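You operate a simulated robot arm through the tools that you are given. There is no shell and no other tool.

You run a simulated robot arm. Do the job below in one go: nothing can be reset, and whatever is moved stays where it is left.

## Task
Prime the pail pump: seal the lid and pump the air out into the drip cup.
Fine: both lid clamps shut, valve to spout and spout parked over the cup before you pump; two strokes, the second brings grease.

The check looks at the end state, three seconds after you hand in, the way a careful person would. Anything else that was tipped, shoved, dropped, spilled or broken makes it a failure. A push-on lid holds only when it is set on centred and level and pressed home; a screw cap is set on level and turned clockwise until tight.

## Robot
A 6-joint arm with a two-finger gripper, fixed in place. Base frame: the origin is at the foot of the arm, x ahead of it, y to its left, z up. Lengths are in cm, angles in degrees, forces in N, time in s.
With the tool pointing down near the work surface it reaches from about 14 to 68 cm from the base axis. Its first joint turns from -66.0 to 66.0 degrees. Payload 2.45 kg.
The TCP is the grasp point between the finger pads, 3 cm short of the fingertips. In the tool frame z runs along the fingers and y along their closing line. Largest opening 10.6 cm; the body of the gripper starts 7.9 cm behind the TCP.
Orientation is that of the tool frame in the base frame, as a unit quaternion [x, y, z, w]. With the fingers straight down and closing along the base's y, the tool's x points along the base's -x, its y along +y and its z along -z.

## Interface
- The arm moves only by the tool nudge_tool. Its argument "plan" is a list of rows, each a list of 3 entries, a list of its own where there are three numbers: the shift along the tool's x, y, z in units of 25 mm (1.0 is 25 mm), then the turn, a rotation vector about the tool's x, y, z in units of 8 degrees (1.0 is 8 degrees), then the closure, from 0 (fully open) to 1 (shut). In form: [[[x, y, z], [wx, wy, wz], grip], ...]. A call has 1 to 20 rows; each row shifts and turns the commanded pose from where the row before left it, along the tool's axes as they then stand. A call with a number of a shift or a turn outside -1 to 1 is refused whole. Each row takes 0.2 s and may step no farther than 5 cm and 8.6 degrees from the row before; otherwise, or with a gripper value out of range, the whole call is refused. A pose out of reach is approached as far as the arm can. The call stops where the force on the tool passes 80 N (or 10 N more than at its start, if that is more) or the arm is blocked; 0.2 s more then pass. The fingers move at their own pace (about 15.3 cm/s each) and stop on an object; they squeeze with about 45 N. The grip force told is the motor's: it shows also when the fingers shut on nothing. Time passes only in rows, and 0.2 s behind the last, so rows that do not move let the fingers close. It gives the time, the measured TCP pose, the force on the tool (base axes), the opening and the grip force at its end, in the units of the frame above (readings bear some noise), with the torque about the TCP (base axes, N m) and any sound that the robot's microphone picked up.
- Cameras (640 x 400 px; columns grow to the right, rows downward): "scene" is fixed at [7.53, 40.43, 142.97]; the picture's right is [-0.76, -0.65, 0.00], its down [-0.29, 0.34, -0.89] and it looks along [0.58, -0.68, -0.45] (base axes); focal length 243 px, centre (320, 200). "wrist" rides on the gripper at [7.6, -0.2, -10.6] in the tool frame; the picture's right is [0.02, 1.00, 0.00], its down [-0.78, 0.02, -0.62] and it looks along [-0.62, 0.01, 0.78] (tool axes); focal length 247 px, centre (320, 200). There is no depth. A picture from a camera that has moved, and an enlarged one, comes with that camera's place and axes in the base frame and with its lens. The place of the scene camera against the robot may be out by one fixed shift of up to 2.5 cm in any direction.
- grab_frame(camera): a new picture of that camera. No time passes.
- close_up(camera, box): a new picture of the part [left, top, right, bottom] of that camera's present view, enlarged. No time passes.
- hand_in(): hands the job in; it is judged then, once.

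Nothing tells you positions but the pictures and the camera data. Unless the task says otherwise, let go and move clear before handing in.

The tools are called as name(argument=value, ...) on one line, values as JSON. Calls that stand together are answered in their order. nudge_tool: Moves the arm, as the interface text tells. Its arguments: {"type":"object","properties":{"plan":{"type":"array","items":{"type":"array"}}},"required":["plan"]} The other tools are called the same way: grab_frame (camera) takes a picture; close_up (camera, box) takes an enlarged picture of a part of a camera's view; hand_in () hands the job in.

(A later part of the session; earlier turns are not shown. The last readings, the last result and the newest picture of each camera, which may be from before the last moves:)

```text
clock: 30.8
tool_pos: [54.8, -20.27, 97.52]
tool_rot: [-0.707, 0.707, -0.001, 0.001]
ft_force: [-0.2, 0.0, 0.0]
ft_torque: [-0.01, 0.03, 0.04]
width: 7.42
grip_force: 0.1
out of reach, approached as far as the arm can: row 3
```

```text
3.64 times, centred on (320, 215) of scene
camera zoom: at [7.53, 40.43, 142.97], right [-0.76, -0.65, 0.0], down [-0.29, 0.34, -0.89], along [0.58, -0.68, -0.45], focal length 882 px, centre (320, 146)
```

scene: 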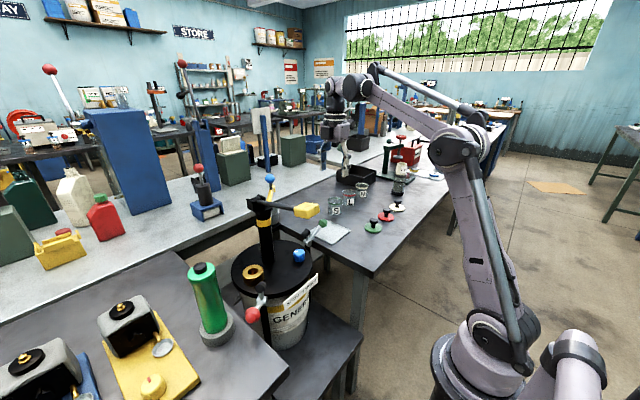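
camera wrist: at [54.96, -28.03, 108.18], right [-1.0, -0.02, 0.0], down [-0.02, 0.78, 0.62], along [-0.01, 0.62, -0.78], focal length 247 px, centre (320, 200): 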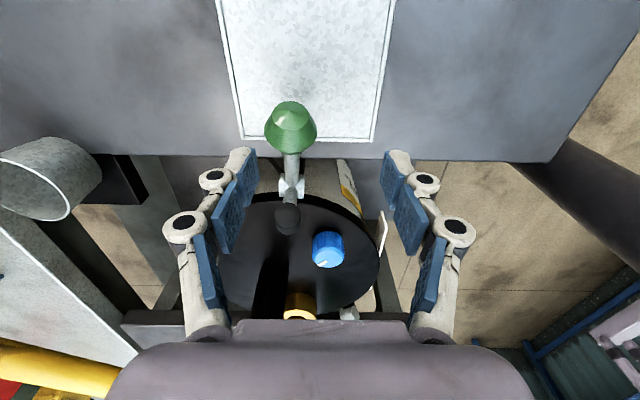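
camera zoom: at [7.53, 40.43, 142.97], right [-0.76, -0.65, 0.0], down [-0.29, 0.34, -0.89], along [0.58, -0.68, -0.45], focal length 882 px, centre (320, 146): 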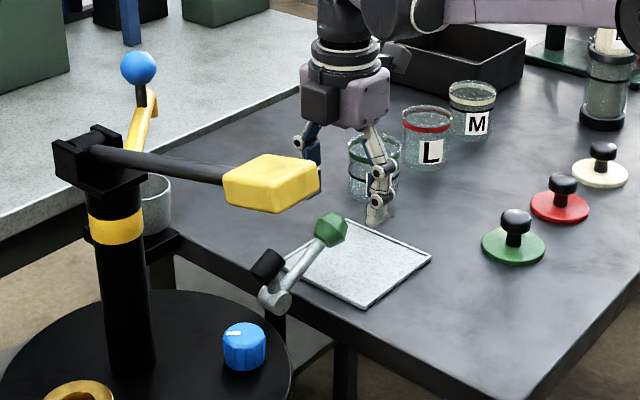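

nudge_tool(plan=[[[0.2, -0.45, 0], [0, 0, 0], 0.3], [[0.18, -0.43, 0], [0, 0, 0], 0.3], [[0, 0, 0.5], [0, 0, 0], 0.3], [[0, 0, 0.5], [0, 0, 0], 0.3], [[0, 0, 0.5], [0, 0, 0], 0.3], [[0, 0, 0.5], [0, 0, 0], 0.3], [[0, 0, 0.4], [0, 0, 0], 0.3], [[0, 0, 0], [0, 0, 0], 0.3]])

grab_frame(camera="wrist")

close_up(camera="scene", box=[260, 160, 380, 270])

```text
clock: 32.6
tool_pos: [56.95, -21.15, 91.74]
tool_rot: [0.707, -0.707, 0.0, -0.001]
ft_force: [0.7, 0.2, 0.7]
ft_torque: [-0.01, 0.0, -0.01]
width: 7.42
grip_force: 0.1
```

```text
taken
camera wrist: at [57.15, -28.91, 102.34], right [-1.0, -0.02, 0.0], down [-0.02, 0.78, 0.62], along [-0.01, 0.62, -0.78], focal length 247 px, centre (320, 200)
```

wrist: 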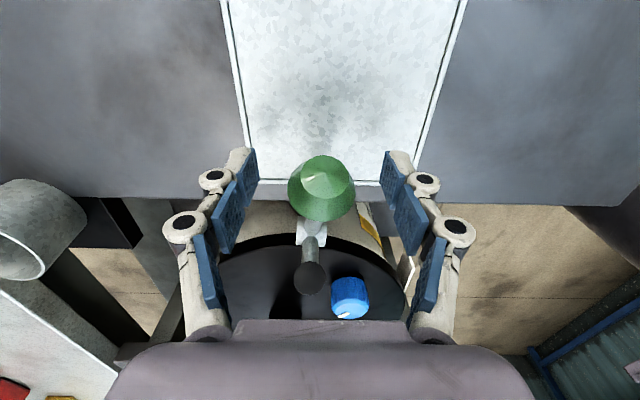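

```text
3.64 times, centred on (320, 215) of scene
camera zoom: at [7.53, 40.43, 142.97], right [-0.76, -0.65, 0.0], down [-0.29, 0.34, -0.89], along [0.58, -0.68, -0.45], focal length 882 px, centre (320, 146)
```

zoom: 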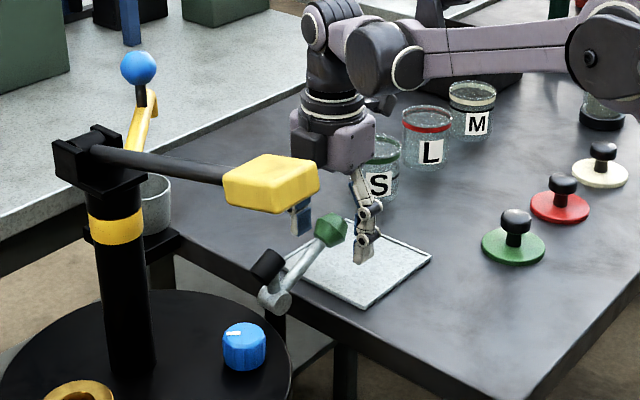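

nudge_tool(plan=[[[0, 0, 0], [0, 0, 0], 0.6], [[0, 0, 0], [0, 0, 0], 0.9], [[0, 0, 0], [0, 0, 0], 1], [[0, 0, 0], [0, 0, 0], 1]])

close_up(camera="wrist", box=[220, 120, 430, 320])

```text
clock: 33.6
tool_pos: [56.89, -21.19, 91.76]
tool_rot: [-0.707, 0.707, 0.001, -0.001]
ft_force: [-15.0, 2.7, -3.5]
ft_torque: [-0.2, 0.12, 0.05]
width: 3.58
grip_force: 45.5
```

```text
2.00 times, centred on (325, 220) of wrist
camera zoom: at [57.07, -28.92, 102.35], right [-1.0, -0.02, 0.0], down [-0.02, 0.78, 0.62], along [-0.01, 0.62, -0.78], focal length 494 px, centre (310, 160)
```

zoom: 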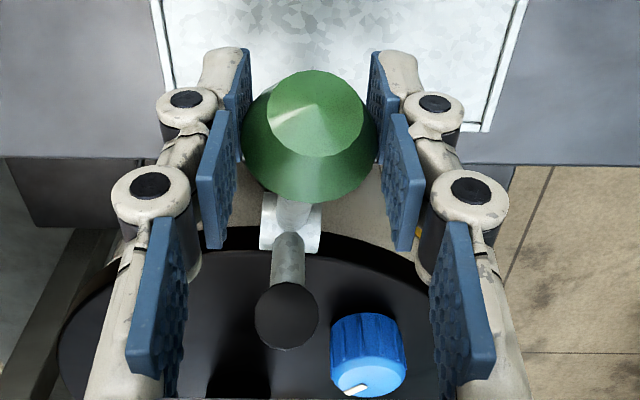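

nudge_tool(plan=[[[0, 0.12, 0], [0, 0, 0], 1], [[-0.296, 0, -0.44], [0, 0, 0], 1], [[-0.356, 0, -0.392], [0, 0, 0], 1], [[-0.408, 0, -0.344], [0, 0, 0], 1], [[0, 0, 0], [0, 0, 0], 1]])

close_up(camera="wrist", box=[220, 120, 430, 320])

close_up(camera="scene", box=[260, 160, 380, 270])

```text
clock: 34.8
tool_pos: [57.01, -18.71, 94.55]
tool_rot: [-0.706, 0.708, -0.006, 0.002]
ft_force: [26.3, -18.8, -2.5]
ft_torque: [-1.28, -0.12, -0.09]
width: 3.59
grip_force: 45.2
```

```text
2.00 times, centred on (325, 220) of wrist
camera zoom: at [57.07, -26.43, 105.29], right [-1.0, -0.02, -0.01], down [-0.02, 0.79, 0.62], along [0.0, 0.62, -0.79], focal length 494 px, centre (310, 160)
```

zoom: 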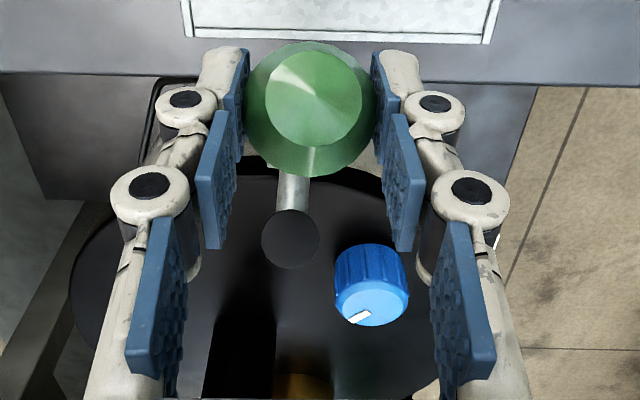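

```text
3.64 times, centred on (320, 215) of scene
camera zoom: at [7.6, 40.38, 142.98], right [-0.76, -0.65, 0.0], down [-0.29, 0.34, -0.89], along [0.58, -0.68, -0.45], focal length 882 px, centre (320, 146)
```

zoom: 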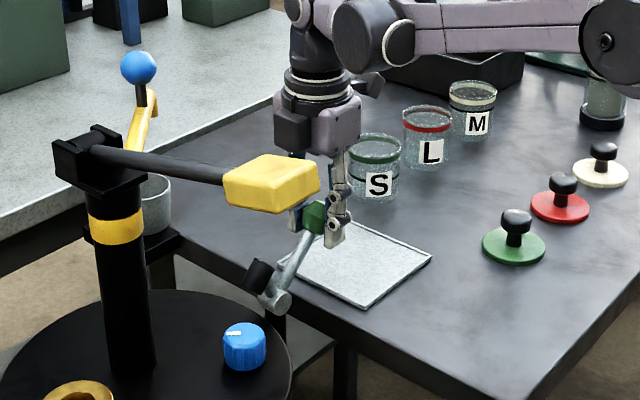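

nudge_tool(plan=[[[-0.448, -0.07, -0.28], [0, 0, 0], 1], [[-0.484, 0, -0.216], [0, 0, 0], 1], [[-0.508, 0, -0.144], [0, 0, 0], 1], [[0, 0, 0], [0, 0, 0], 1]])

close_up(camera="wrist", box=[220, 120, 430, 320])

close_up(camera="scene", box=[260, 160, 380, 270])

```text
clock: 35.8
tool_pos: [56.91, -14.79, 96.1]
tool_rot: [0.708, -0.707, 0.0, 0.001]
ft_force: [-2.0, 2.9, -1.0]
ft_torque: [0.09, 0.05, 0.01]
width: 0.02
grip_force: 28.1
```

```text
2.00 times, centred on (325, 220) of wrist
camera zoom: at [56.97, -22.61, 106.71], right [-1.0, -0.02, 0.0], down [-0.02, 0.78, 0.62], along [-0.02, 0.62, -0.78], focal length 494 px, centre (310, 160)
```

zoom: 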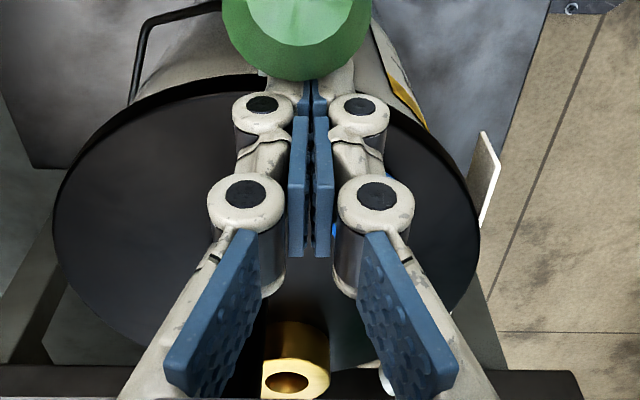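

```text
3.64 times, centred on (320, 215) of scene
camera zoom: at [7.52, 40.44, 142.96], right [-0.76, -0.65, 0.0], down [-0.29, 0.34, -0.89], along [0.58, -0.68, -0.45], focal length 882 px, centre (320, 146)
```

zoom: 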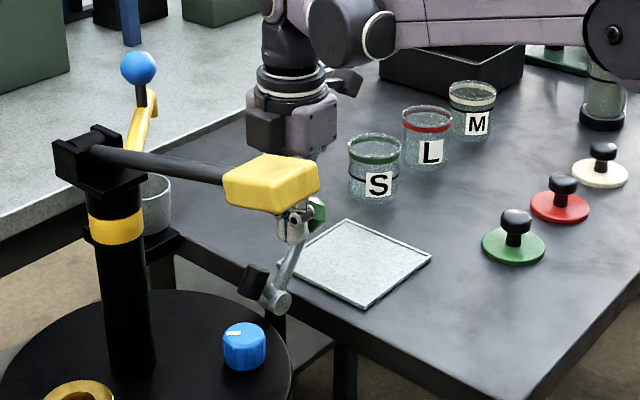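

The grip slipped as the lever stiffened, at about 60°. I'll move the closed fingers to the outer side of the lever and push it upright instead.

nudge_tool(plan=[[[0, 0, -1], [0, 0, 0], 1], [[0, 0, -1], [0, 0, 0], 1], [[0, 0, -1], [0, 0, 0], 1], [[0.9, 0, 0], [0, 0, 0], 1], [[0.9, 0, 0], [0, 0, 0], 1], [[0.9, 0, 0], [0, 0, 0], 1], [[0.2, 0, 0], [0, 0, 0], 1], [[0, 0, 1], [0, 0, 0], 1], [[0, 0, 1], [0, 0, 0], 1], [[0, 0, 1], [0, 0, 0], 1], [[0, 0, 0], [0, 0, 0], 1]])

grab_frame(camera="wrist")

close_up(camera="scene", box=[260, 160, 380, 270])

```text
clock: 38.2
tool_pos: [56.95, -22.3, 96.2]
tool_rot: [0.707, -0.707, 0.001, -0.001]
ft_force: [-1.1, 0.2, -0.1]
ft_torque: [0.0, 0.0, -0.01]
width: 0.0
grip_force: 28.8
```

```text
taken
camera wrist: at [57.11, -29.99, 106.79], right [-1.0, -0.02, 0.0], down [-0.02, 0.78, 0.62], along [-0.01, 0.62, -0.78], focal length 247 px, centre (320, 200)
```

wrist: 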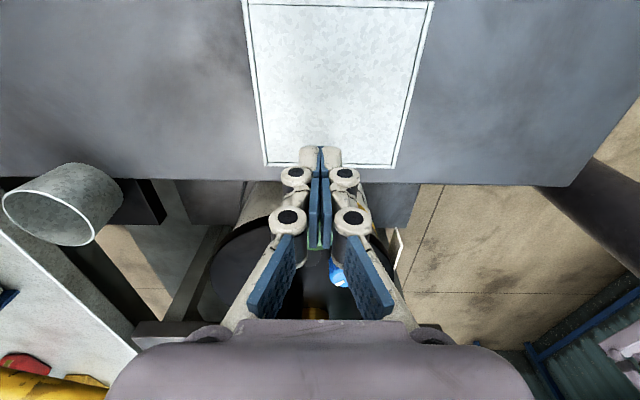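

```text
3.64 times, centred on (320, 215) of scene
camera zoom: at [7.53, 40.43, 142.97], right [-0.76, -0.65, 0.0], down [-0.29, 0.34, -0.89], along [0.58, -0.68, -0.45], focal length 882 px, centre (320, 146)
```

zoom: 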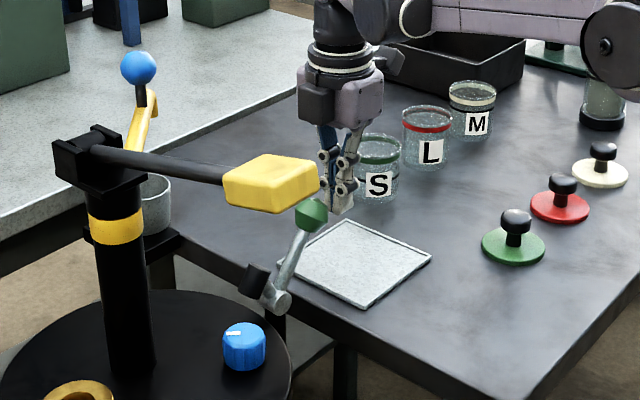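

nudge_tool(plan=[[[-0.35, 0, 0], [0, 0, 0], 1], [[-0.35, 0, 0], [0, 0, 0], 1], [[-0.35, 0, 0], [0, 0, 0], 1], [[-0.35, 0, -0.05], [0, 0, 0], 1], [[-0.35, 0, -0.05], [0, 0, 0], 1], [[-0.35, 0, 0], [0, 0, 0], 1], [[-0.3, 0, 0], [0, 0, 0], 1], [[0, 0, 0], [0, 0, 0], 1]])

close_up(camera="scene", box=[260, 160, 380, 270])

```text
clock: 40.0
tool_pos: [56.86, -16.07, 96.48]
tool_rot: [-0.707, 0.707, -0.001, 0.001]
ft_force: [0.6, 0.2, 0.6]
ft_torque: [-0.02, 0.0, -0.02]
width: 0.01
grip_force: 28.4
```

```text
3.64 times, centred on (320, 215) of scene
camera zoom: at [7.53, 40.43, 142.97], right [-0.76, -0.65, 0.0], down [-0.29, 0.34, -0.89], along [0.58, -0.68, -0.45], focal length 882 px, centre (320, 146)
```

zoom: 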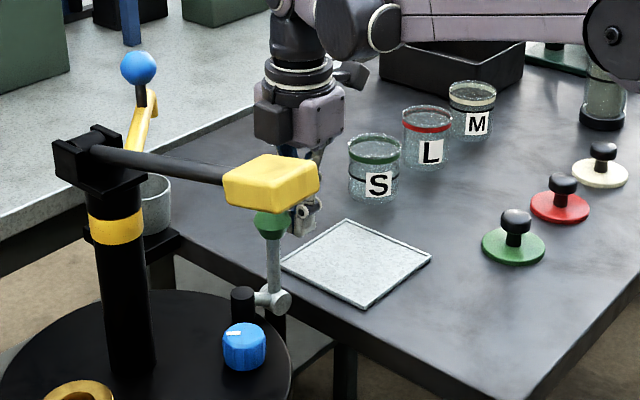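

nudge_tool(plan=[[[-0.3, 0, 0], [0, 0, 0], 1], [[-0.3, 0, 0], [0, 0, 0], 1], [[-0.3, 0, 0], [0, 0, 0], 1], [[0, 0, 0], [0, 0, 0], 1]])

close_up(camera="scene", box=[280, 190, 350, 270])

```text
clock: 41.0
tool_pos: [56.77, -15.53, 96.49]
tool_rot: [-0.7, 0.714, -0.01, -0.008]
ft_force: [10.4, -61.4, 1.3]
ft_torque: [-0.16, 0.0, -0.43]
width: 0.0
grip_force: 28.7
```

```text
5.00 times, centred on (315, 230) of scene
camera zoom: at [7.56, 40.26, 143.02], right [-0.76, -0.65, 0.0], down [-0.29, 0.34, -0.89], along [0.58, -0.68, -0.45], focal length 1213 px, centre (345, 50)
```

zoom: 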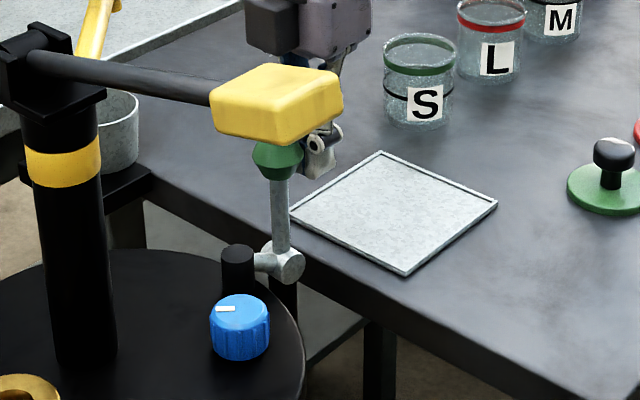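

nudge_tool(plan=[[[0.6, 0, 0], [0, 0, 0], 1], [[0.6, 0, 0], [0, 0, 0], 1], [[0.6, 0, 0], [0, 0, 0], 1], [[0.6, 0, 0], [0, 0, 0], 1], [[0, 0, 0], [0, 0, 0], 1]])

close_up(camera="scene", box=[280, 190, 350, 270])

grab_frame(camera="wrist")

```text
clock: 42.2
tool_pos: [57.09, -19.87, 96.31]
tool_rot: [-0.707, 0.707, -0.001, 0.001]
ft_force: [-0.2, -0.1, 0.2]
ft_torque: [-0.04, 0.01, 0.02]
width: 0.0
grip_force: 29.1
```

```text
5.00 times, centred on (315, 230) of scene
camera zoom: at [7.53, 40.43, 142.97], right [-0.76, -0.65, 0.0], down [-0.29, 0.34, -0.89], along [0.58, -0.68, -0.45], focal length 1213 px, centre (345, 50)
```

zoom: 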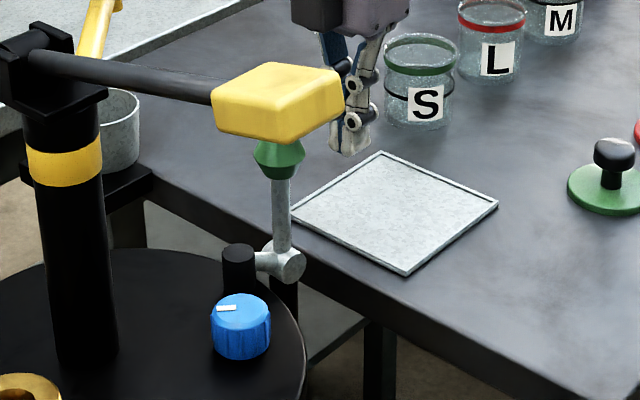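

```text
taken
camera wrist: at [57.22, -27.59, 106.91], right [-1.0, -0.02, 0.0], down [-0.02, 0.78, 0.62], along [-0.01, 0.62, -0.78], focal length 247 px, centre (320, 200)
```

wrist: 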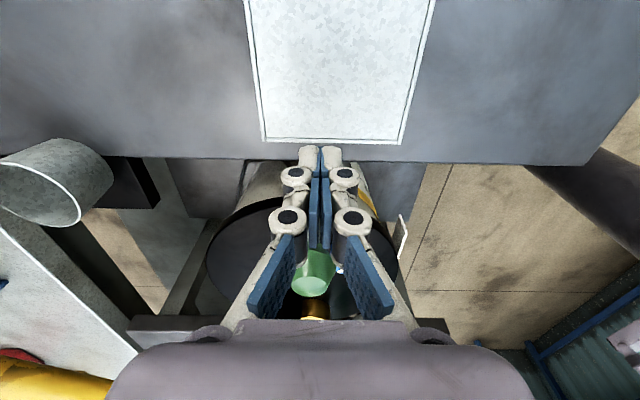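

Green clamp is up and holding with its pad on the lid. Next is the red clamp: I'll back away, go round the front of the handle and reorient.

nudge_tool(plan=[[[0.3, 0, -1], [0, 0, 0], 1], [[0, 0, -1], [0, 0, 0], 1], [[0, 0.98, -0.4], [0, 0, 0], 1], [[0, 0.98, -0.4], [0, 0, 0], 1], [[0, 0.98, -0.4], [0, 0, 0], 1], [[0, 0.98, -0.4], [0, 0, 0], 1], [[0, 0.98, -0.4], [0, 0, 0], 1], [[0, 0.98, -0.4], [0, 0, 0], 1], [[0, 0.98, -0.4], [0, 0, 0], 1], [[0, 0.98, -0.4], [0, 0, 0], 1], [[0, 0.98, -0.4], [0, 0, 0], 1], [[0, 0.98, -0.4], [0, 0, 0], 1], [[0, 0.98, 0], [0, 0, 0], 1], [[0, 0, 0], [0, 0, 0], 1]])

nudge_tool(plan=[[[0, 0, 0], [0, 0, 1], 0.3], [[0, 0, 0], [0, 0, 1], 0.3], [[0, 0, 0], [0, 0, 1], 0.3], [[0, 0, 0], [0, 0, 1], 0.3], [[0, 0, 0], [0, 0, 1], 0.3], [[0, 0, 0], [0, 0, 1], 0.3], [[0, 0, 0], [0, 0, 1], 0.3], [[0, 0, 0], [0, 0, 1], 0.3], [[0, 0, 0], [0, 0, 1], 0.3], [[0, 0, 0], [0, 0, 1], 0.3], [[0, 0, 0], [0, 0, 1], 0.3], [[0, 0, 0], [0, 0, 1], 0.3], [[0, 0, 0], [0, 0, 1], 0.3], [[0, 0, 0], [0, 0, 1], 0.3], [[0, 0, 0], [0, 0, 1], 0.3], [[0, 0, 0], [0, 0, 1], 0.3], [[0, 0, 0], [0, 0, 1], 0.3], [[0, 0, 0], [0, 0, 1], 0.3], [[0, 0, 0], [0, 0, 0.44], 0.3], [[0, 0, 0], [0, 0, 0], 0.3]])

grab_frame(camera="scene")

```text
clock: 45.2
tool_pos: [30.06, -20.81, 111.32]
tool_rot: [0.708, -0.707, -0.001, -0.001]
ft_force: [0.1, 0.9, -0.8]
ft_torque: [-0.04, -0.01, 0.0]
width: 0.03
grip_force: 28.4
```

```text
clock: 49.4
tool_pos: [29.93, -20.71, 111.45]
tool_rot: [0.482, 0.876, 0.0, 0.001]
ft_force: [-0.5, 0.1, 0.3]
ft_torque: [0.0, -0.01, 0.01]
width: 7.43
grip_force: 0.0
```

```text
taken
```

scene: 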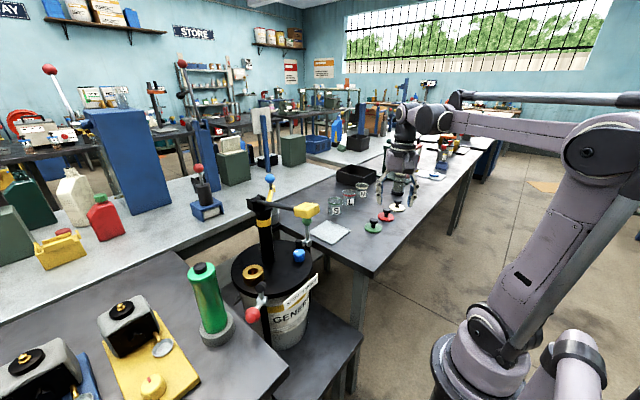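

nudge_tool(plan=[[[0.944, 0.6, 0], [0, 0, 0], 0.3], [[0.944, 0.6, 0], [0, 0, 0], 0.3], [[0.944, 0.6, 0], [0, 0, 0], 0.3], [[0.944, 0.6, 0], [0, 0, 0], 0.3], [[0.944, 0.6, 0], [0, 0, 0], 0.3], [[0.944, 0.6, 0], [0, 0, 0], 0.3], [[0.944, 0.6, 0], [0, 0, 0], 0.3], [[0.944, 0.6, 0], [0, 0, 0], 0.3], [[0.944, 0.6, 0], [0, 0, 0], 0.3], [[0.944, 0.6, 0], [0, 0, 0], 0.3], [[0.944, 0.6, 0], [0, 0, 0], 0.3], [[0.944, 0.6, 0], [0, 0, 0], 0.3], [[0.944, 0.6, 0], [0, 0, 0], 0.3], [[0.944, 0.6, 0], [0, 0, 0], 0.3], [[0.944, 0.6, 0], [0, 0, 0], 0.3], [[-0.43, 0.675, 0], [0, 0, 0], 0.3], [[-0.43, 0.675, 0], [0, 0, 0], 0.3], [[-0.43, 0.675, 0], [0, 0, 0], 0.3], [[0, 0, 0], [0, 0, 0], 0.3]])

grab_frame(camera="wrist")

close_up(camera="scene", box=[180, 220, 340, 350])

```text
clock: 53.4
tool_pos: [36.09, 21.27, 111.37]
tool_rot: [0.482, 0.876, -0.001, 0.0]
ft_force: [0.1, 0.9, -1.2]
ft_torque: [-0.02, -0.02, -0.01]
width: 7.41
grip_force: 0.0
```

```text
taken
camera wrist: at [31.85, 27.47, 122.04], right [0.83, 0.56, 0.0], down [0.43, -0.65, 0.62], along [0.35, -0.52, -0.78], focal length 247 px, centre (320, 200)
```

wrist: 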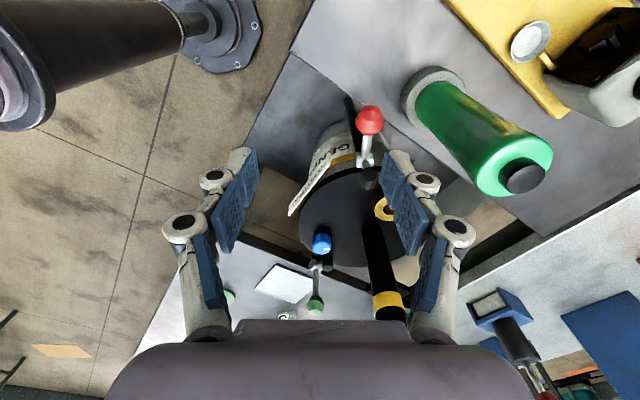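

```text
3.08 times, centred on (260, 285) of scene
camera zoom: at [7.53, 40.43, 142.97], right [-0.76, -0.65, 0.0], down [-0.29, 0.34, -0.89], along [0.58, -0.68, -0.45], focal length 747 px, centre (505, -62)
```

zoom: 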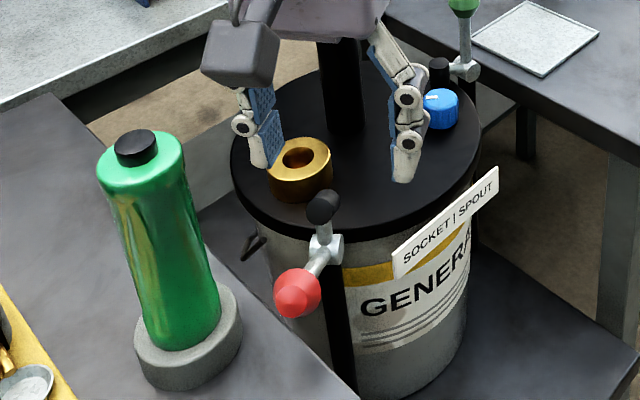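

nudge_tool(plan=[[[0, 0, 0], [0, 0, -0.56], 0.3], [[-0.6, 0.79, 0], [0, 0, 0], 0.3], [[-0.6, 0.79, 0], [0, 0, 0], 0.3], [[-0.58, 0.78, 0], [0, 0, 0], 0.3], [[0, 0, 1], [0, 0, 0], 0.3], [[0, 0, 1], [0, 0, 0], 0.3], [[0, 0, 1], [0, 0, 0], 0.3], [[0, 0, 1], [0, 0, 0], 0.3], [[0, 0, 1], [0, 0, 0], 0.3], [[0, 0, 1], [0, 0, 0], 0.3], [[0, 0, 0], [0, 0, 0], 0.3]])

grab_frame(camera="wrist")

close_up(camera="scene", box=[180, 220, 340, 350])

```text
clock: 55.8
tool_pos: [43.18, 21.29, 96.32]
tool_rot: [0.446, 0.895, 0.0, 0.001]
ft_force: [0.4, 0.0, 0.6]
ft_torque: [0.02, -0.01, 0.0]
width: 7.44
grip_force: 0.2
```

```text
taken
camera wrist: at [38.37, 27.15, 106.92], right [0.79, 0.62, 0.0], down [0.48, -0.62, 0.62], along [0.39, -0.49, -0.78], focal length 247 px, centre (320, 200)
```

wrist: 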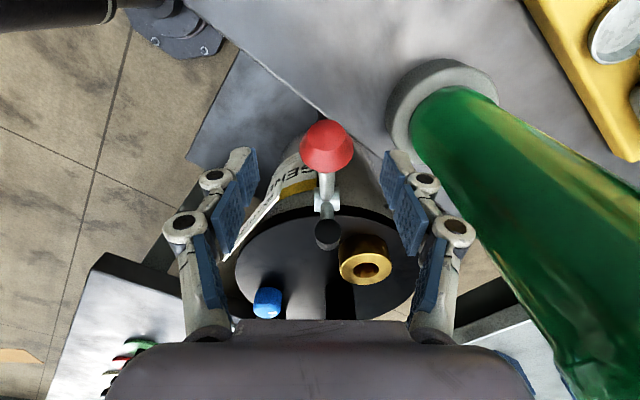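

```text
3.08 times, centred on (260, 285) of scene
camera zoom: at [7.53, 40.43, 142.97], right [-0.76, -0.65, 0.0], down [-0.29, 0.34, -0.89], along [0.58, -0.68, -0.45], focal length 747 px, centre (505, -62)
```

zoom: 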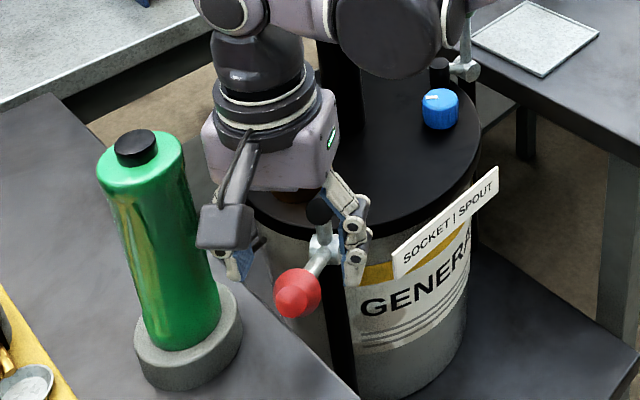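

nudge_tool(plan=[[[-0.05, 0.15, 0.5], [0, 0, 0], 0.3], [[0, 0, 0.5], [0, 0, 0], 0.3], [[0, 0, 0.5], [0, 0, 0], 0.3], [[0, 0, 0.46], [0, 0, 0], 0.3], [[0, 0, 0], [0, 0, 0], 0.3]])

grab_frame(camera="wrist")

```text
clock: 57.0
tool_pos: [43.61, 21.16, 91.4]
tool_rot: [0.446, 0.895, 0.0, 0.001]
ft_force: [0.0, 0.0, -0.7]
ft_torque: [-0.03, -0.04, 0.03]
width: 7.42
grip_force: 0.0
```

```text
taken
camera wrist: at [38.82, 27.23, 102.04], right [0.79, 0.62, 0.0], down [0.48, -0.62, 0.62], along [0.39, -0.49, -0.78], focal length 247 px, centre (320, 200)
```

wrist: 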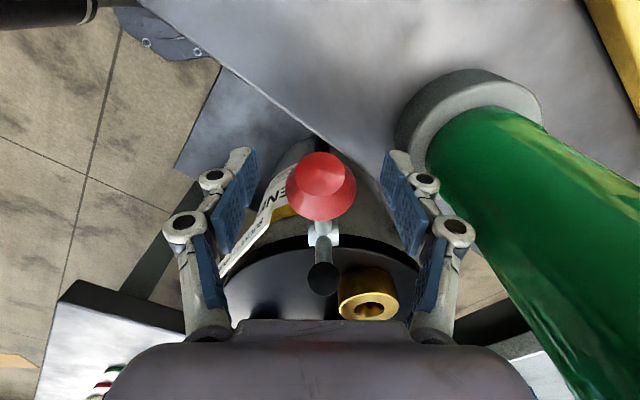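

nudge_tool(plan=[[[0, 0, 0], [0, 0, 0], 0.6], [[0, 0, 0], [0, 0, 0], 0.9], [[0, 0, 0], [0, 0, 0], 1], [[0, 0, 0], [0, 0, 0], 1], [[-0.256, 0, -0.46], [0, 0, 0], 1], [[-0.316, 0, -0.42], [0, 0, 0], 1], [[-0.368, 0, -0.368], [0, 0, 0], 1], [[-0.3, 0, -0.23], [0, 0, 0], 1], [[0, 0, 0], [0, 0, 0], 1]])

grab_frame(camera="wrist")

close_up(camera="scene", box=[180, 220, 340, 350])

```text
clock: 59.0
tool_pos: [45.53, 18.98, 95.17]
tool_rot: [0.446, 0.895, 0.001, 0.0]
ft_force: [1.5, 14.1, -9.7]
ft_torque: [0.98, 0.81, 0.0]
width: 3.6
grip_force: 45.0
```

```text
taken
camera wrist: at [40.72, 24.95, 105.77], right [0.79, 0.62, 0.0], down [0.48, -0.62, 0.62], along [0.38, -0.49, -0.78], focal length 247 px, centre (320, 200)
```

wrist: 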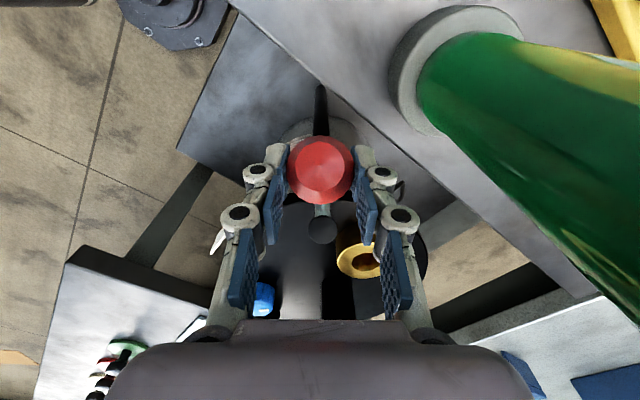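

```text
3.08 times, centred on (260, 285) of scene
camera zoom: at [7.55, 40.47, 142.95], right [-0.76, -0.65, 0.0], down [-0.29, 0.34, -0.89], along [0.58, -0.68, -0.45], focal length 747 px, centre (505, -62)
```

zoom: 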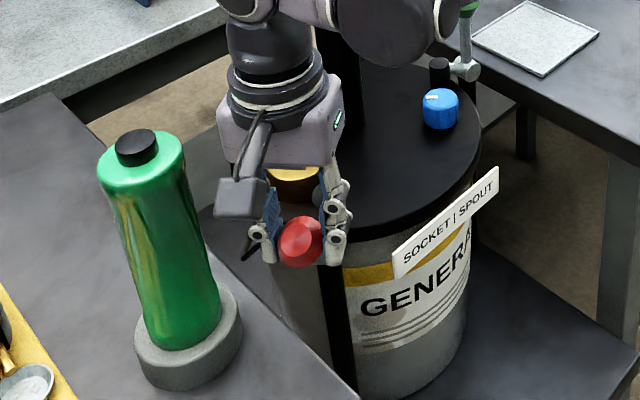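

nudge_tool(plan=[[[-0.3, 0, -0.2], [0, 0, 0], 1], [[0, 0, 0], [0, 0, 0], 1]])

nudge_tool(plan=[[[0, 0, 0], [0, 0, 0], 0.4], [[0, 0, 0], [0, 0, 0], 0.3], [[0, 0, 0], [0, 0, 0], 0.3]])

grab_frame(camera="wrist")

close_up(camera="scene", box=[180, 220, 340, 350])

```text
clock: 59.6
tool_pos: [45.95, 18.52, 95.62]
tool_rot: [0.446, 0.895, 0.002, 0.0]
ft_force: [5.4, 18.6, -10.5]
ft_torque: [1.11, 0.7, -0.04]
width: 3.6
grip_force: 45.5
```

```text
clock: 60.4
tool_pos: [45.86, 18.29, 95.7]
tool_rot: [0.447, 0.895, -0.001, 0.001]
ft_force: [-0.6, -0.3, 0.0]
ft_torque: [0.01, 0.02, -0.01]
width: 7.42
grip_force: 0.1
```

```text
taken
camera wrist: at [41.13, 24.24, 106.28], right [0.79, 0.62, 0.0], down [0.48, -0.62, 0.62], along [0.38, -0.49, -0.78], focal length 247 px, centre (320, 200)
```

wrist: 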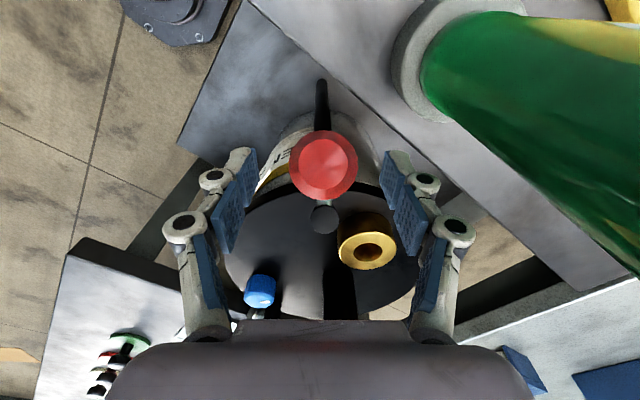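

```text
3.08 times, centred on (260, 285) of scene
camera zoom: at [7.53, 40.43, 142.97], right [-0.76, -0.65, 0.0], down [-0.29, 0.34, -0.89], along [0.58, -0.68, -0.45], focal length 747 px, centre (505, -62)
```

zoom: 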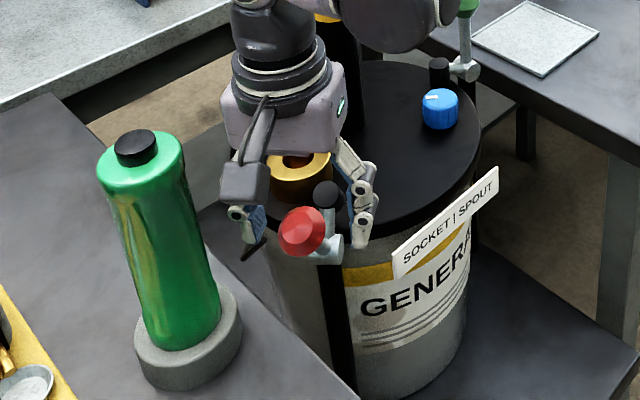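

nudge_tool(plan=[[[0, 0, -1], [0, 0, 0], 0.3], [[0, 0, -1], [0, 0, 0], 0.3], [[0, 0, -1], [0, 0, 0], 0.6], [[0.65, 0, 0], [0, 0, 0], 1], [[0.65, 0, 0], [0, 0, 0], 1], [[0.65, 0, 0], [0, 0, 0], 1], [[0, 0, 0], [0, 0, 0], 1], [[0, 0, 1], [0, 0, 0], 1], [[0, 0, 1], [0, 0, 0], 1], [[0, 0, 0.9], [0, 0, 0], 1], [[0, 0, 0], [0, 0, 0], 1]])

close_up(camera="scene", box=[180, 220, 340, 350])

grab_frame(camera="wrist")

```text
clock: 62.8
tool_pos: [43.07, 22.3, 95.79]
tool_rot: [0.445, 0.895, 0.0, 0.001]
ft_force: [0.7, -0.6, -1.2]
ft_torque: [0.03, -0.03, 0.01]
width: 0.01
grip_force: 28.9
```

```text
3.08 times, centred on (260, 285) of scene
camera zoom: at [7.53, 40.43, 142.97], right [-0.76, -0.65, 0.0], down [-0.29, 0.34, -0.89], along [0.58, -0.68, -0.45], focal length 747 px, centre (505, -62)
```

zoom: 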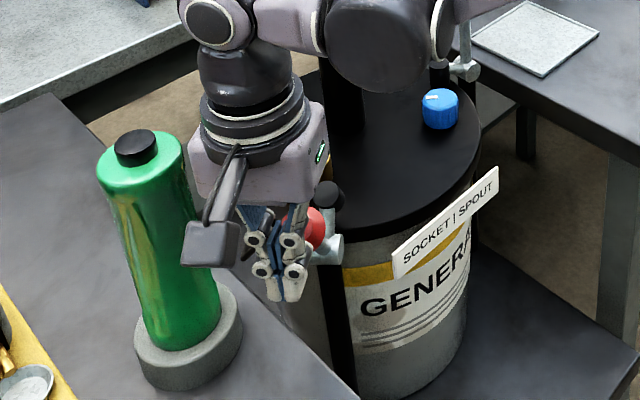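

```text
taken
camera wrist: at [38.33, 28.16, 106.44], right [0.79, 0.62, 0.0], down [0.48, -0.62, 0.62], along [0.39, -0.49, -0.78], focal length 247 px, centre (320, 200)
```

wrist: 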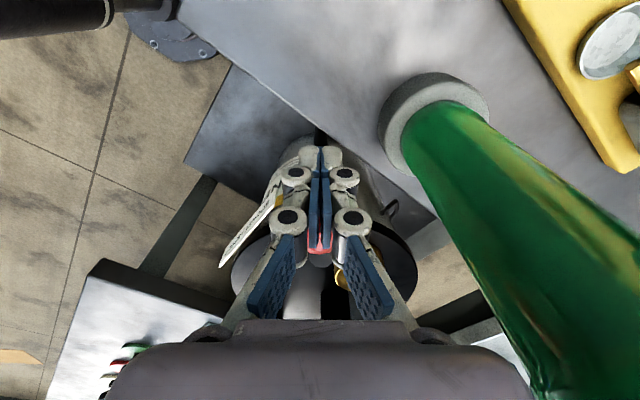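

nudge_tool(plan=[[[-0.35, 0, 0], [0, 0, 0], 1], [[-0.35, 0, 0], [0, 0, 0], 1], [[-0.35, 0, 0], [0, 0, 0], 1], [[-0.35, 0, -0.05], [0, 0, 0], 1], [[-0.35, 0, -0.05], [0, 0, 0], 1], [[-0.35, 0, 0], [0, 0, 0], 1], [[-0.3, 0, 0], [0, 0, 0], 1], [[0, 0, 0], [0, 0, 0], 1]])

close_up(camera="scene", box=[180, 220, 340, 350])

grab_frame(camera="wrist")

```text
clock: 64.6
tool_pos: [46.72, 17.43, 96.12]
tool_rot: [0.446, 0.895, -0.001, 0.0]
ft_force: [0.3, -0.1, 0.1]
ft_torque: [-0.01, -0.02, -0.03]
width: 0.0
grip_force: 28.5
```

```text
3.08 times, centred on (260, 285) of scene
camera zoom: at [7.53, 40.43, 142.97], right [-0.76, -0.65, 0.0], down [-0.29, 0.34, -0.89], along [0.58, -0.68, -0.45], focal length 747 px, centre (505, -62)
```

zoom: 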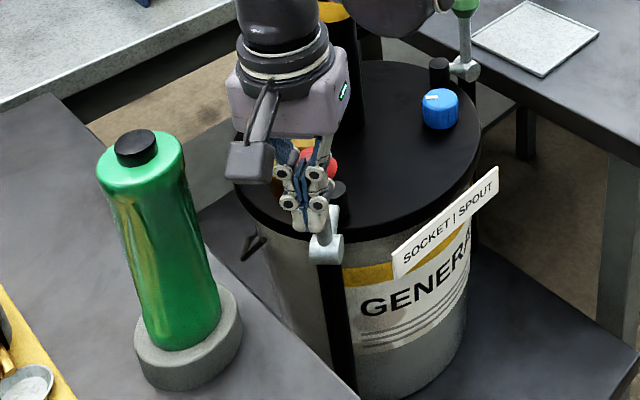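

```text
taken
camera wrist: at [42.03, 23.23, 106.68], right [0.79, 0.62, 0.0], down [0.48, -0.62, 0.62], along [0.39, -0.49, -0.78], focal length 247 px, centre (320, 200)
```

wrist: 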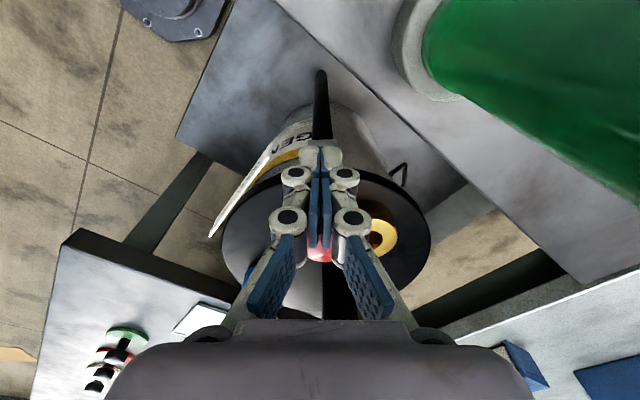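

nudge_tool(plan=[[[-0.25, 0, 0], [0, 0, 0], 1], [[-0.25, 0, 0], [0, 0, 0], 1], [[-0.25, 0, 0], [0, 0, 0], 1], [[-0.2, 0, 0], [0, 0, 0], 1], [[0, 0, 0], [0, 0, 0], 1]])

close_up(camera="scene", box=[180, 220, 340, 350])

```text
clock: 65.5
tool_pos: [46.82, 17.24, 96.09]
tool_rot: [0.436, 0.9, 0.006, -0.019]
ft_force: [-11.4, 9.0, 1.1]
ft_torque: [-0.03, 0.02, 0.0]
width: 0.59
grip_force: 28.5
stopped in row 4: the force on the tool passed its limit at 83 N (the readings are from after the stop); the commanded pose is now the measured one
```

```text
3.08 times, centred on (260, 285) of scene
camera zoom: at [7.51, 40.45, 142.96], right [-0.76, -0.65, 0.0], down [-0.29, 0.34, -0.89], along [0.58, -0.68, -0.45], focal length 747 px, centre (505, -62)
```

zoom: 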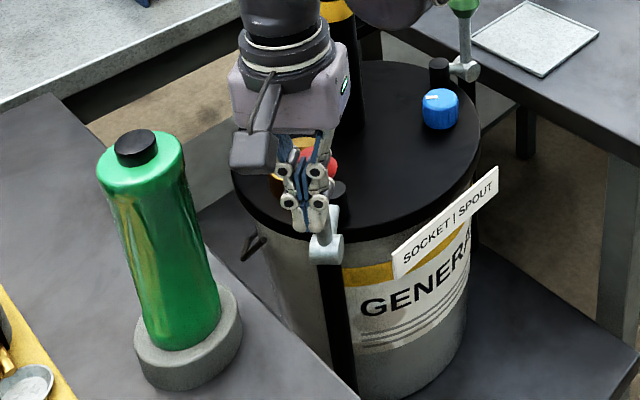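

nudge_tool(plan=[[[0.6, 0, 0], [0, 0, 0], 1], [[0.6, 0, 0], [0, 0, 0], 1], [[0.6, 0, 0], [0, 0, 0], 1], [[0.6, 0, 0], [0, 0, 0], 1], [[0.3, 0, -1], [0, 0, 0], 1], [[0.3, 0, -1], [0, 0, 0], 0.6], [[0.3, 0, -1], [0, 0, 0], 0], [[0.3, 0, -1], [0, 0, 0], 0], [[0, 0, 0], [0, 0, 0], 0]])

close_up(camera="scene", box=[220, 190, 340, 310])

grab_frame(camera="wrist")

```text
clock: 67.5
tool_pos: [41.68, 23.94, 106.3]
tool_rot: [0.438, 0.899, 0.006, -0.017]
ft_force: [-0.6, -0.6, -1.8]
ft_torque: [0.0, 0.01, 0.02]
width: 10.55
grip_force: 0.2
```

```text
3.33 times, centred on (280, 250) of scene
camera zoom: at [7.52, 40.43, 142.97], right [-0.76, -0.65, 0.0], down [-0.29, 0.34, -0.89], along [0.58, -0.68, -0.45], focal length 809 px, centre (453, 33)
```

zoom: 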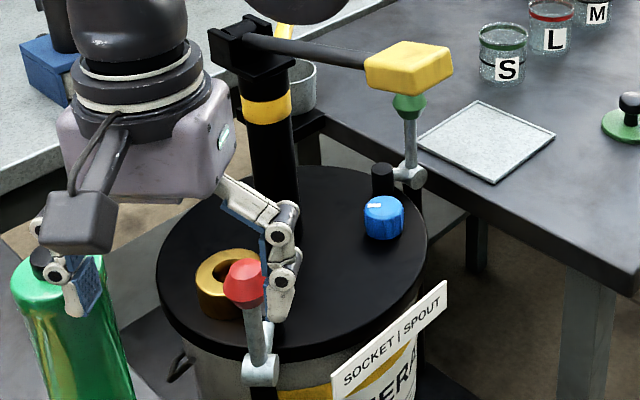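

```text
taken
camera wrist: at [37.05, 29.53, 117.27], right [0.77, 0.63, 0.0], down [0.51, -0.62, 0.59], along [0.37, -0.46, -0.81], focal length 247 px, centre (320, 200)
```

wrist: 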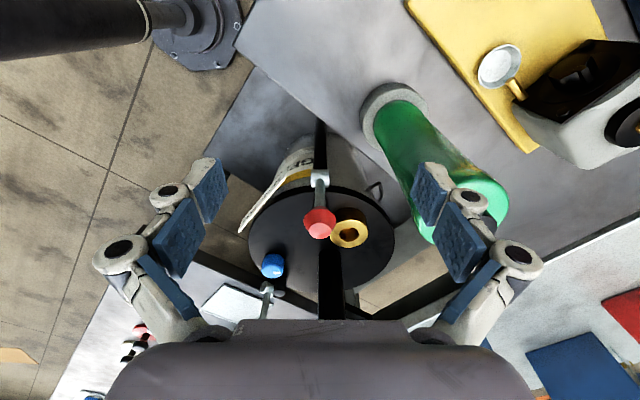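

Both clamps are upright and holding. Next is the valve knob: I'll go back round the handle to the right side and approach leaning away from the pump handle.

nudge_tool(plan=[[[0.64, -0.82, -0.5], [0, 0, 0], 0.3], [[0.64, -0.82, -0.5], [0, 0, 0], 0.3], [[0.64, -0.82, -0.5], [0, 0, 0], 0.3], [[0.64, -0.82, -0.3], [0, 0, 0], 0.3], [[0.64, -0.82, 0], [0, 0, 0], 0.3], [[-0.923, -0.723, 0], [0, 0, 0], 0.3], [[-0.923, -0.723, 0], [0, 0, 0], 0.3], [[-0.923, -0.723, 0], [0, 0, 0], 0.3], [[-0.923, -0.723, 0], [0, 0, 0], 0.3], [[-0.923, -0.723, 0], [0, 0, 0], 0.3], [[-0.923, -0.723, 0], [0, 0, 0], 0.3], [[-0.923, -0.723, 0], [0, 0, 0], 0.3], [[-0.923, -0.723, 0], [0, 0, 0], 0.3], [[-0.923, -0.723, 0], [0, 0, 0], 0.3], [[-0.923, -0.723, 0], [0, 0, 0], 0.3], [[-0.923, -0.723, 0], [0, 0, 0], 0.3], [[-0.923, -0.723, 0], [0, 0, 0], 0.3], [[-0.923, -0.723, 0], [0, 0, 0], 0.3], [[-0.923, -0.723, 0], [0, 0, 0], 0.3], [[0, 0, 0], [0, 0, 0], 0.3]])

grab_frame(camera="wrist")

close_up(camera="scene", box=[210, 170, 350, 310])

```text
clock: 71.8
tool_pos: [28.5, -17.22, 110.25]
tool_rot: [0.438, 0.899, 0.006, -0.017]
ft_force: [0.0, -0.5, -0.4]
ft_torque: [-0.03, -0.04, -0.02]
width: 7.39
grip_force: 0.1
```

```text
taken
camera wrist: at [23.96, -11.78, 121.14], right [0.77, 0.63, 0.0], down [0.51, -0.62, 0.59], along [0.37, -0.46, -0.81], focal length 247 px, centre (320, 200)
```

wrist: 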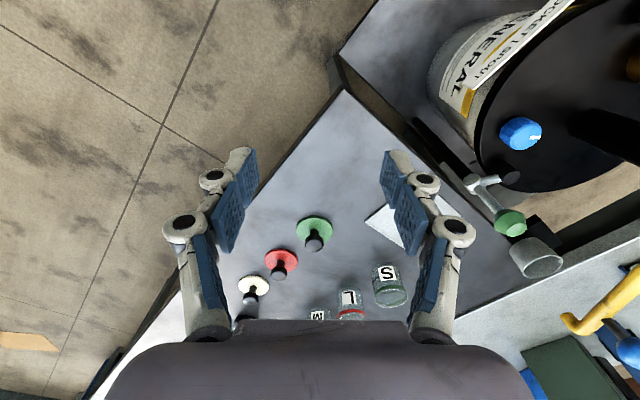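

```text
2.86 times, centred on (280, 240) of scene
camera zoom: at [7.53, 40.43, 142.97], right [-0.76, -0.65, 0.0], down [-0.29, 0.34, -0.89], along [0.58, -0.68, -0.45], focal length 693 px, centre (434, 86)
```

zoom: 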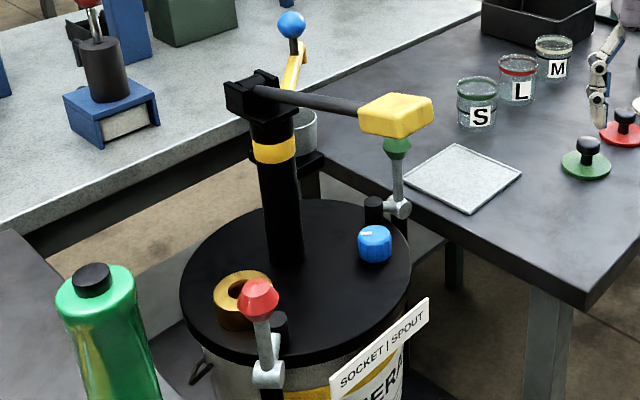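

nudge_tool(plan=[[[0, 0, 0], [0, 0, -0.875], 0.4], [[-0.647, 0.873, 0], [0, 0, 0], 0.4], [[-0.647, 0.873, 0], [0, 0, 0], 0.4], [[-0.647, 0.873, 0], [0, 0, 0], 0.4], [[-0.647, 0.873, 0], [0, 0, 0], 0.4], [[-0.647, 0.873, 0], [0, 0, 0], 0.4], [[-0.647, 0.873, 0], [0, 0, 0], 0.4], [[-0.647, 0.873, 0], [0, 0, 0], 0.4], [[-0.647, 0.873, 0], [0, 0, 0], 0.4], [[0, 0, 0], [0, 0.75, 0], 0.4], [[0, 0, 0], [0, 0.75, 0], 0.4], [[0, 0, 0], [0, 0.75, 0], 0.4], [[0, 0, 0], [0, 0, 0], 0.4]])

grab_frame(camera="wrist")

grab_frame(camera="scene")

```text
clock: 74.5
tool_pos: [50.36, -14.07, 109.75]
tool_rot: [0.377, 0.91, 0.067, -0.161]
ft_force: [1.2, -0.3, 1.1]
ft_torque: [-0.02, -0.02, 0.01]
width: 6.37
grip_force: 0.0
```

```text
taken
camera wrist: at [47.65, -11.77, 122.43], right [0.69, 0.72, 0.01], down [0.68, -0.66, 0.31], along [0.23, -0.21, -0.95], focal length 247 px, centre (320, 200)
```

wrist: 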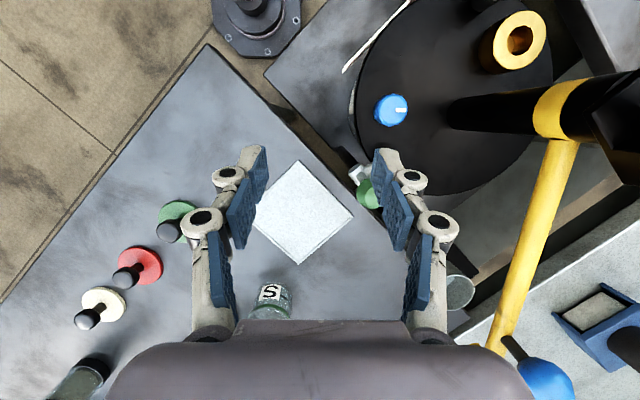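

```text
taken
```

scene: 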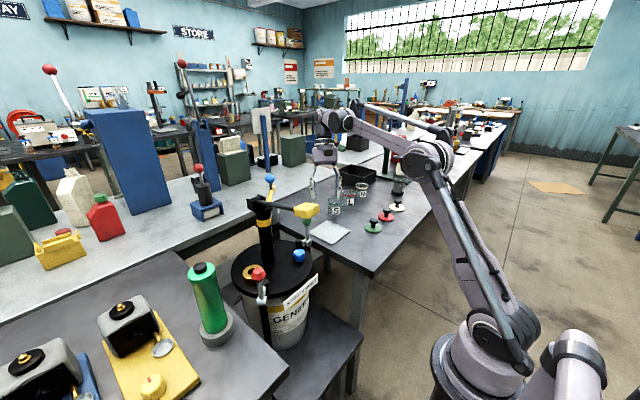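

close_up(camera="wrist", box=[365, 85, 425, 135])

close_up(camera="wrist", box=[330, 130, 560, 350])

```text
8.00 times, centred on (395, 110) of wrist
camera zoom: at [47.65, -11.77, 122.43], right [0.69, 0.72, 0.01], down [0.68, -0.66, 0.31], along [0.23, -0.21, -0.95], focal length 1976 px, centre (-280, 920)
```

zoom: 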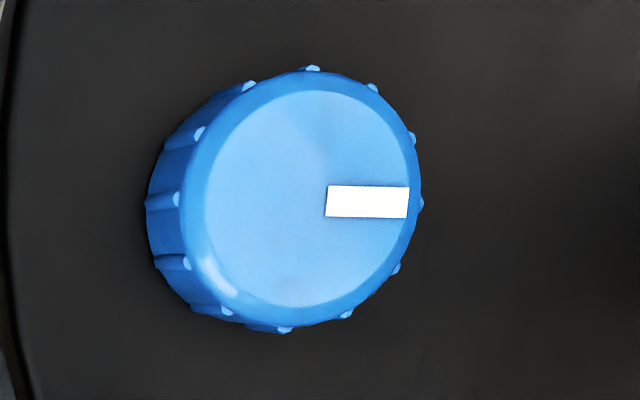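

```text
1.82 times, centred on (445, 240) of wrist
camera zoom: at [47.65, -11.77, 122.43], right [0.69, 0.72, 0.01], down [0.68, -0.66, 0.31], along [0.23, -0.21, -0.95], focal length 449 px, centre (93, 127)
```

zoom: 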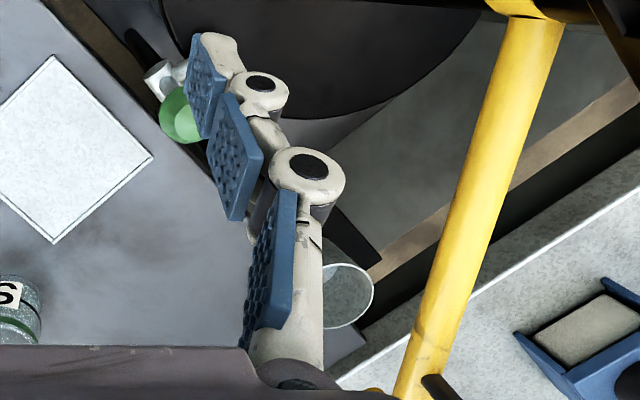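

nudge_tool(plan=[[[-0.273, 0.925, 0.94], [0, 0, 0], 0.4], [[-0.273, 0.925, 0.94], [0, 0, 0], 0.4], [[-0.273, 0.925, 0.94], [0, 0, 0], 0.4], [[-0.273, 0.925, 0.94], [0, 0, 0], 0.4], [[0, 0, 0], [0, 0, 0], 0.4]])

grab_frame(camera="wrist")

close_up(camera="scene", box=[200, 100, 420, 300])

```text
clock: 75.8
tool_pos: [56.42, -6.99, 100.22]
tool_rot: [0.377, 0.91, 0.067, -0.161]
ft_force: [0.5, -1.0, 0.0]
ft_torque: [-0.03, 0.0, 0.0]
width: 6.37
grip_force: 0.0
```

```text
taken
camera wrist: at [53.85, -4.75, 112.75], right [0.69, 0.72, 0.01], down [0.68, -0.66, 0.32], along [0.23, -0.21, -0.95], focal length 247 px, centre (320, 200)
```

wrist: 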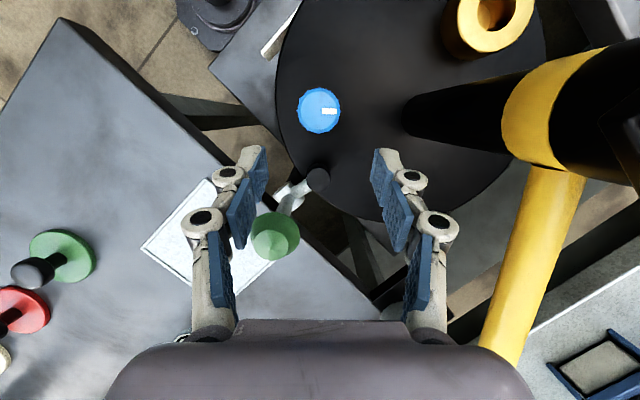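

```text
2.00 times, centred on (310, 200) of scene
camera zoom: at [7.53, 40.43, 142.97], right [-0.76, -0.65, 0.0], down [-0.29, 0.34, -0.89], along [0.58, -0.68, -0.45], focal length 485 px, centre (340, 200)
```

zoom: 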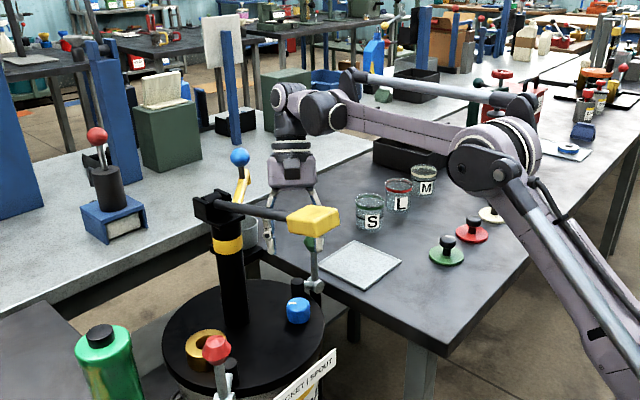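

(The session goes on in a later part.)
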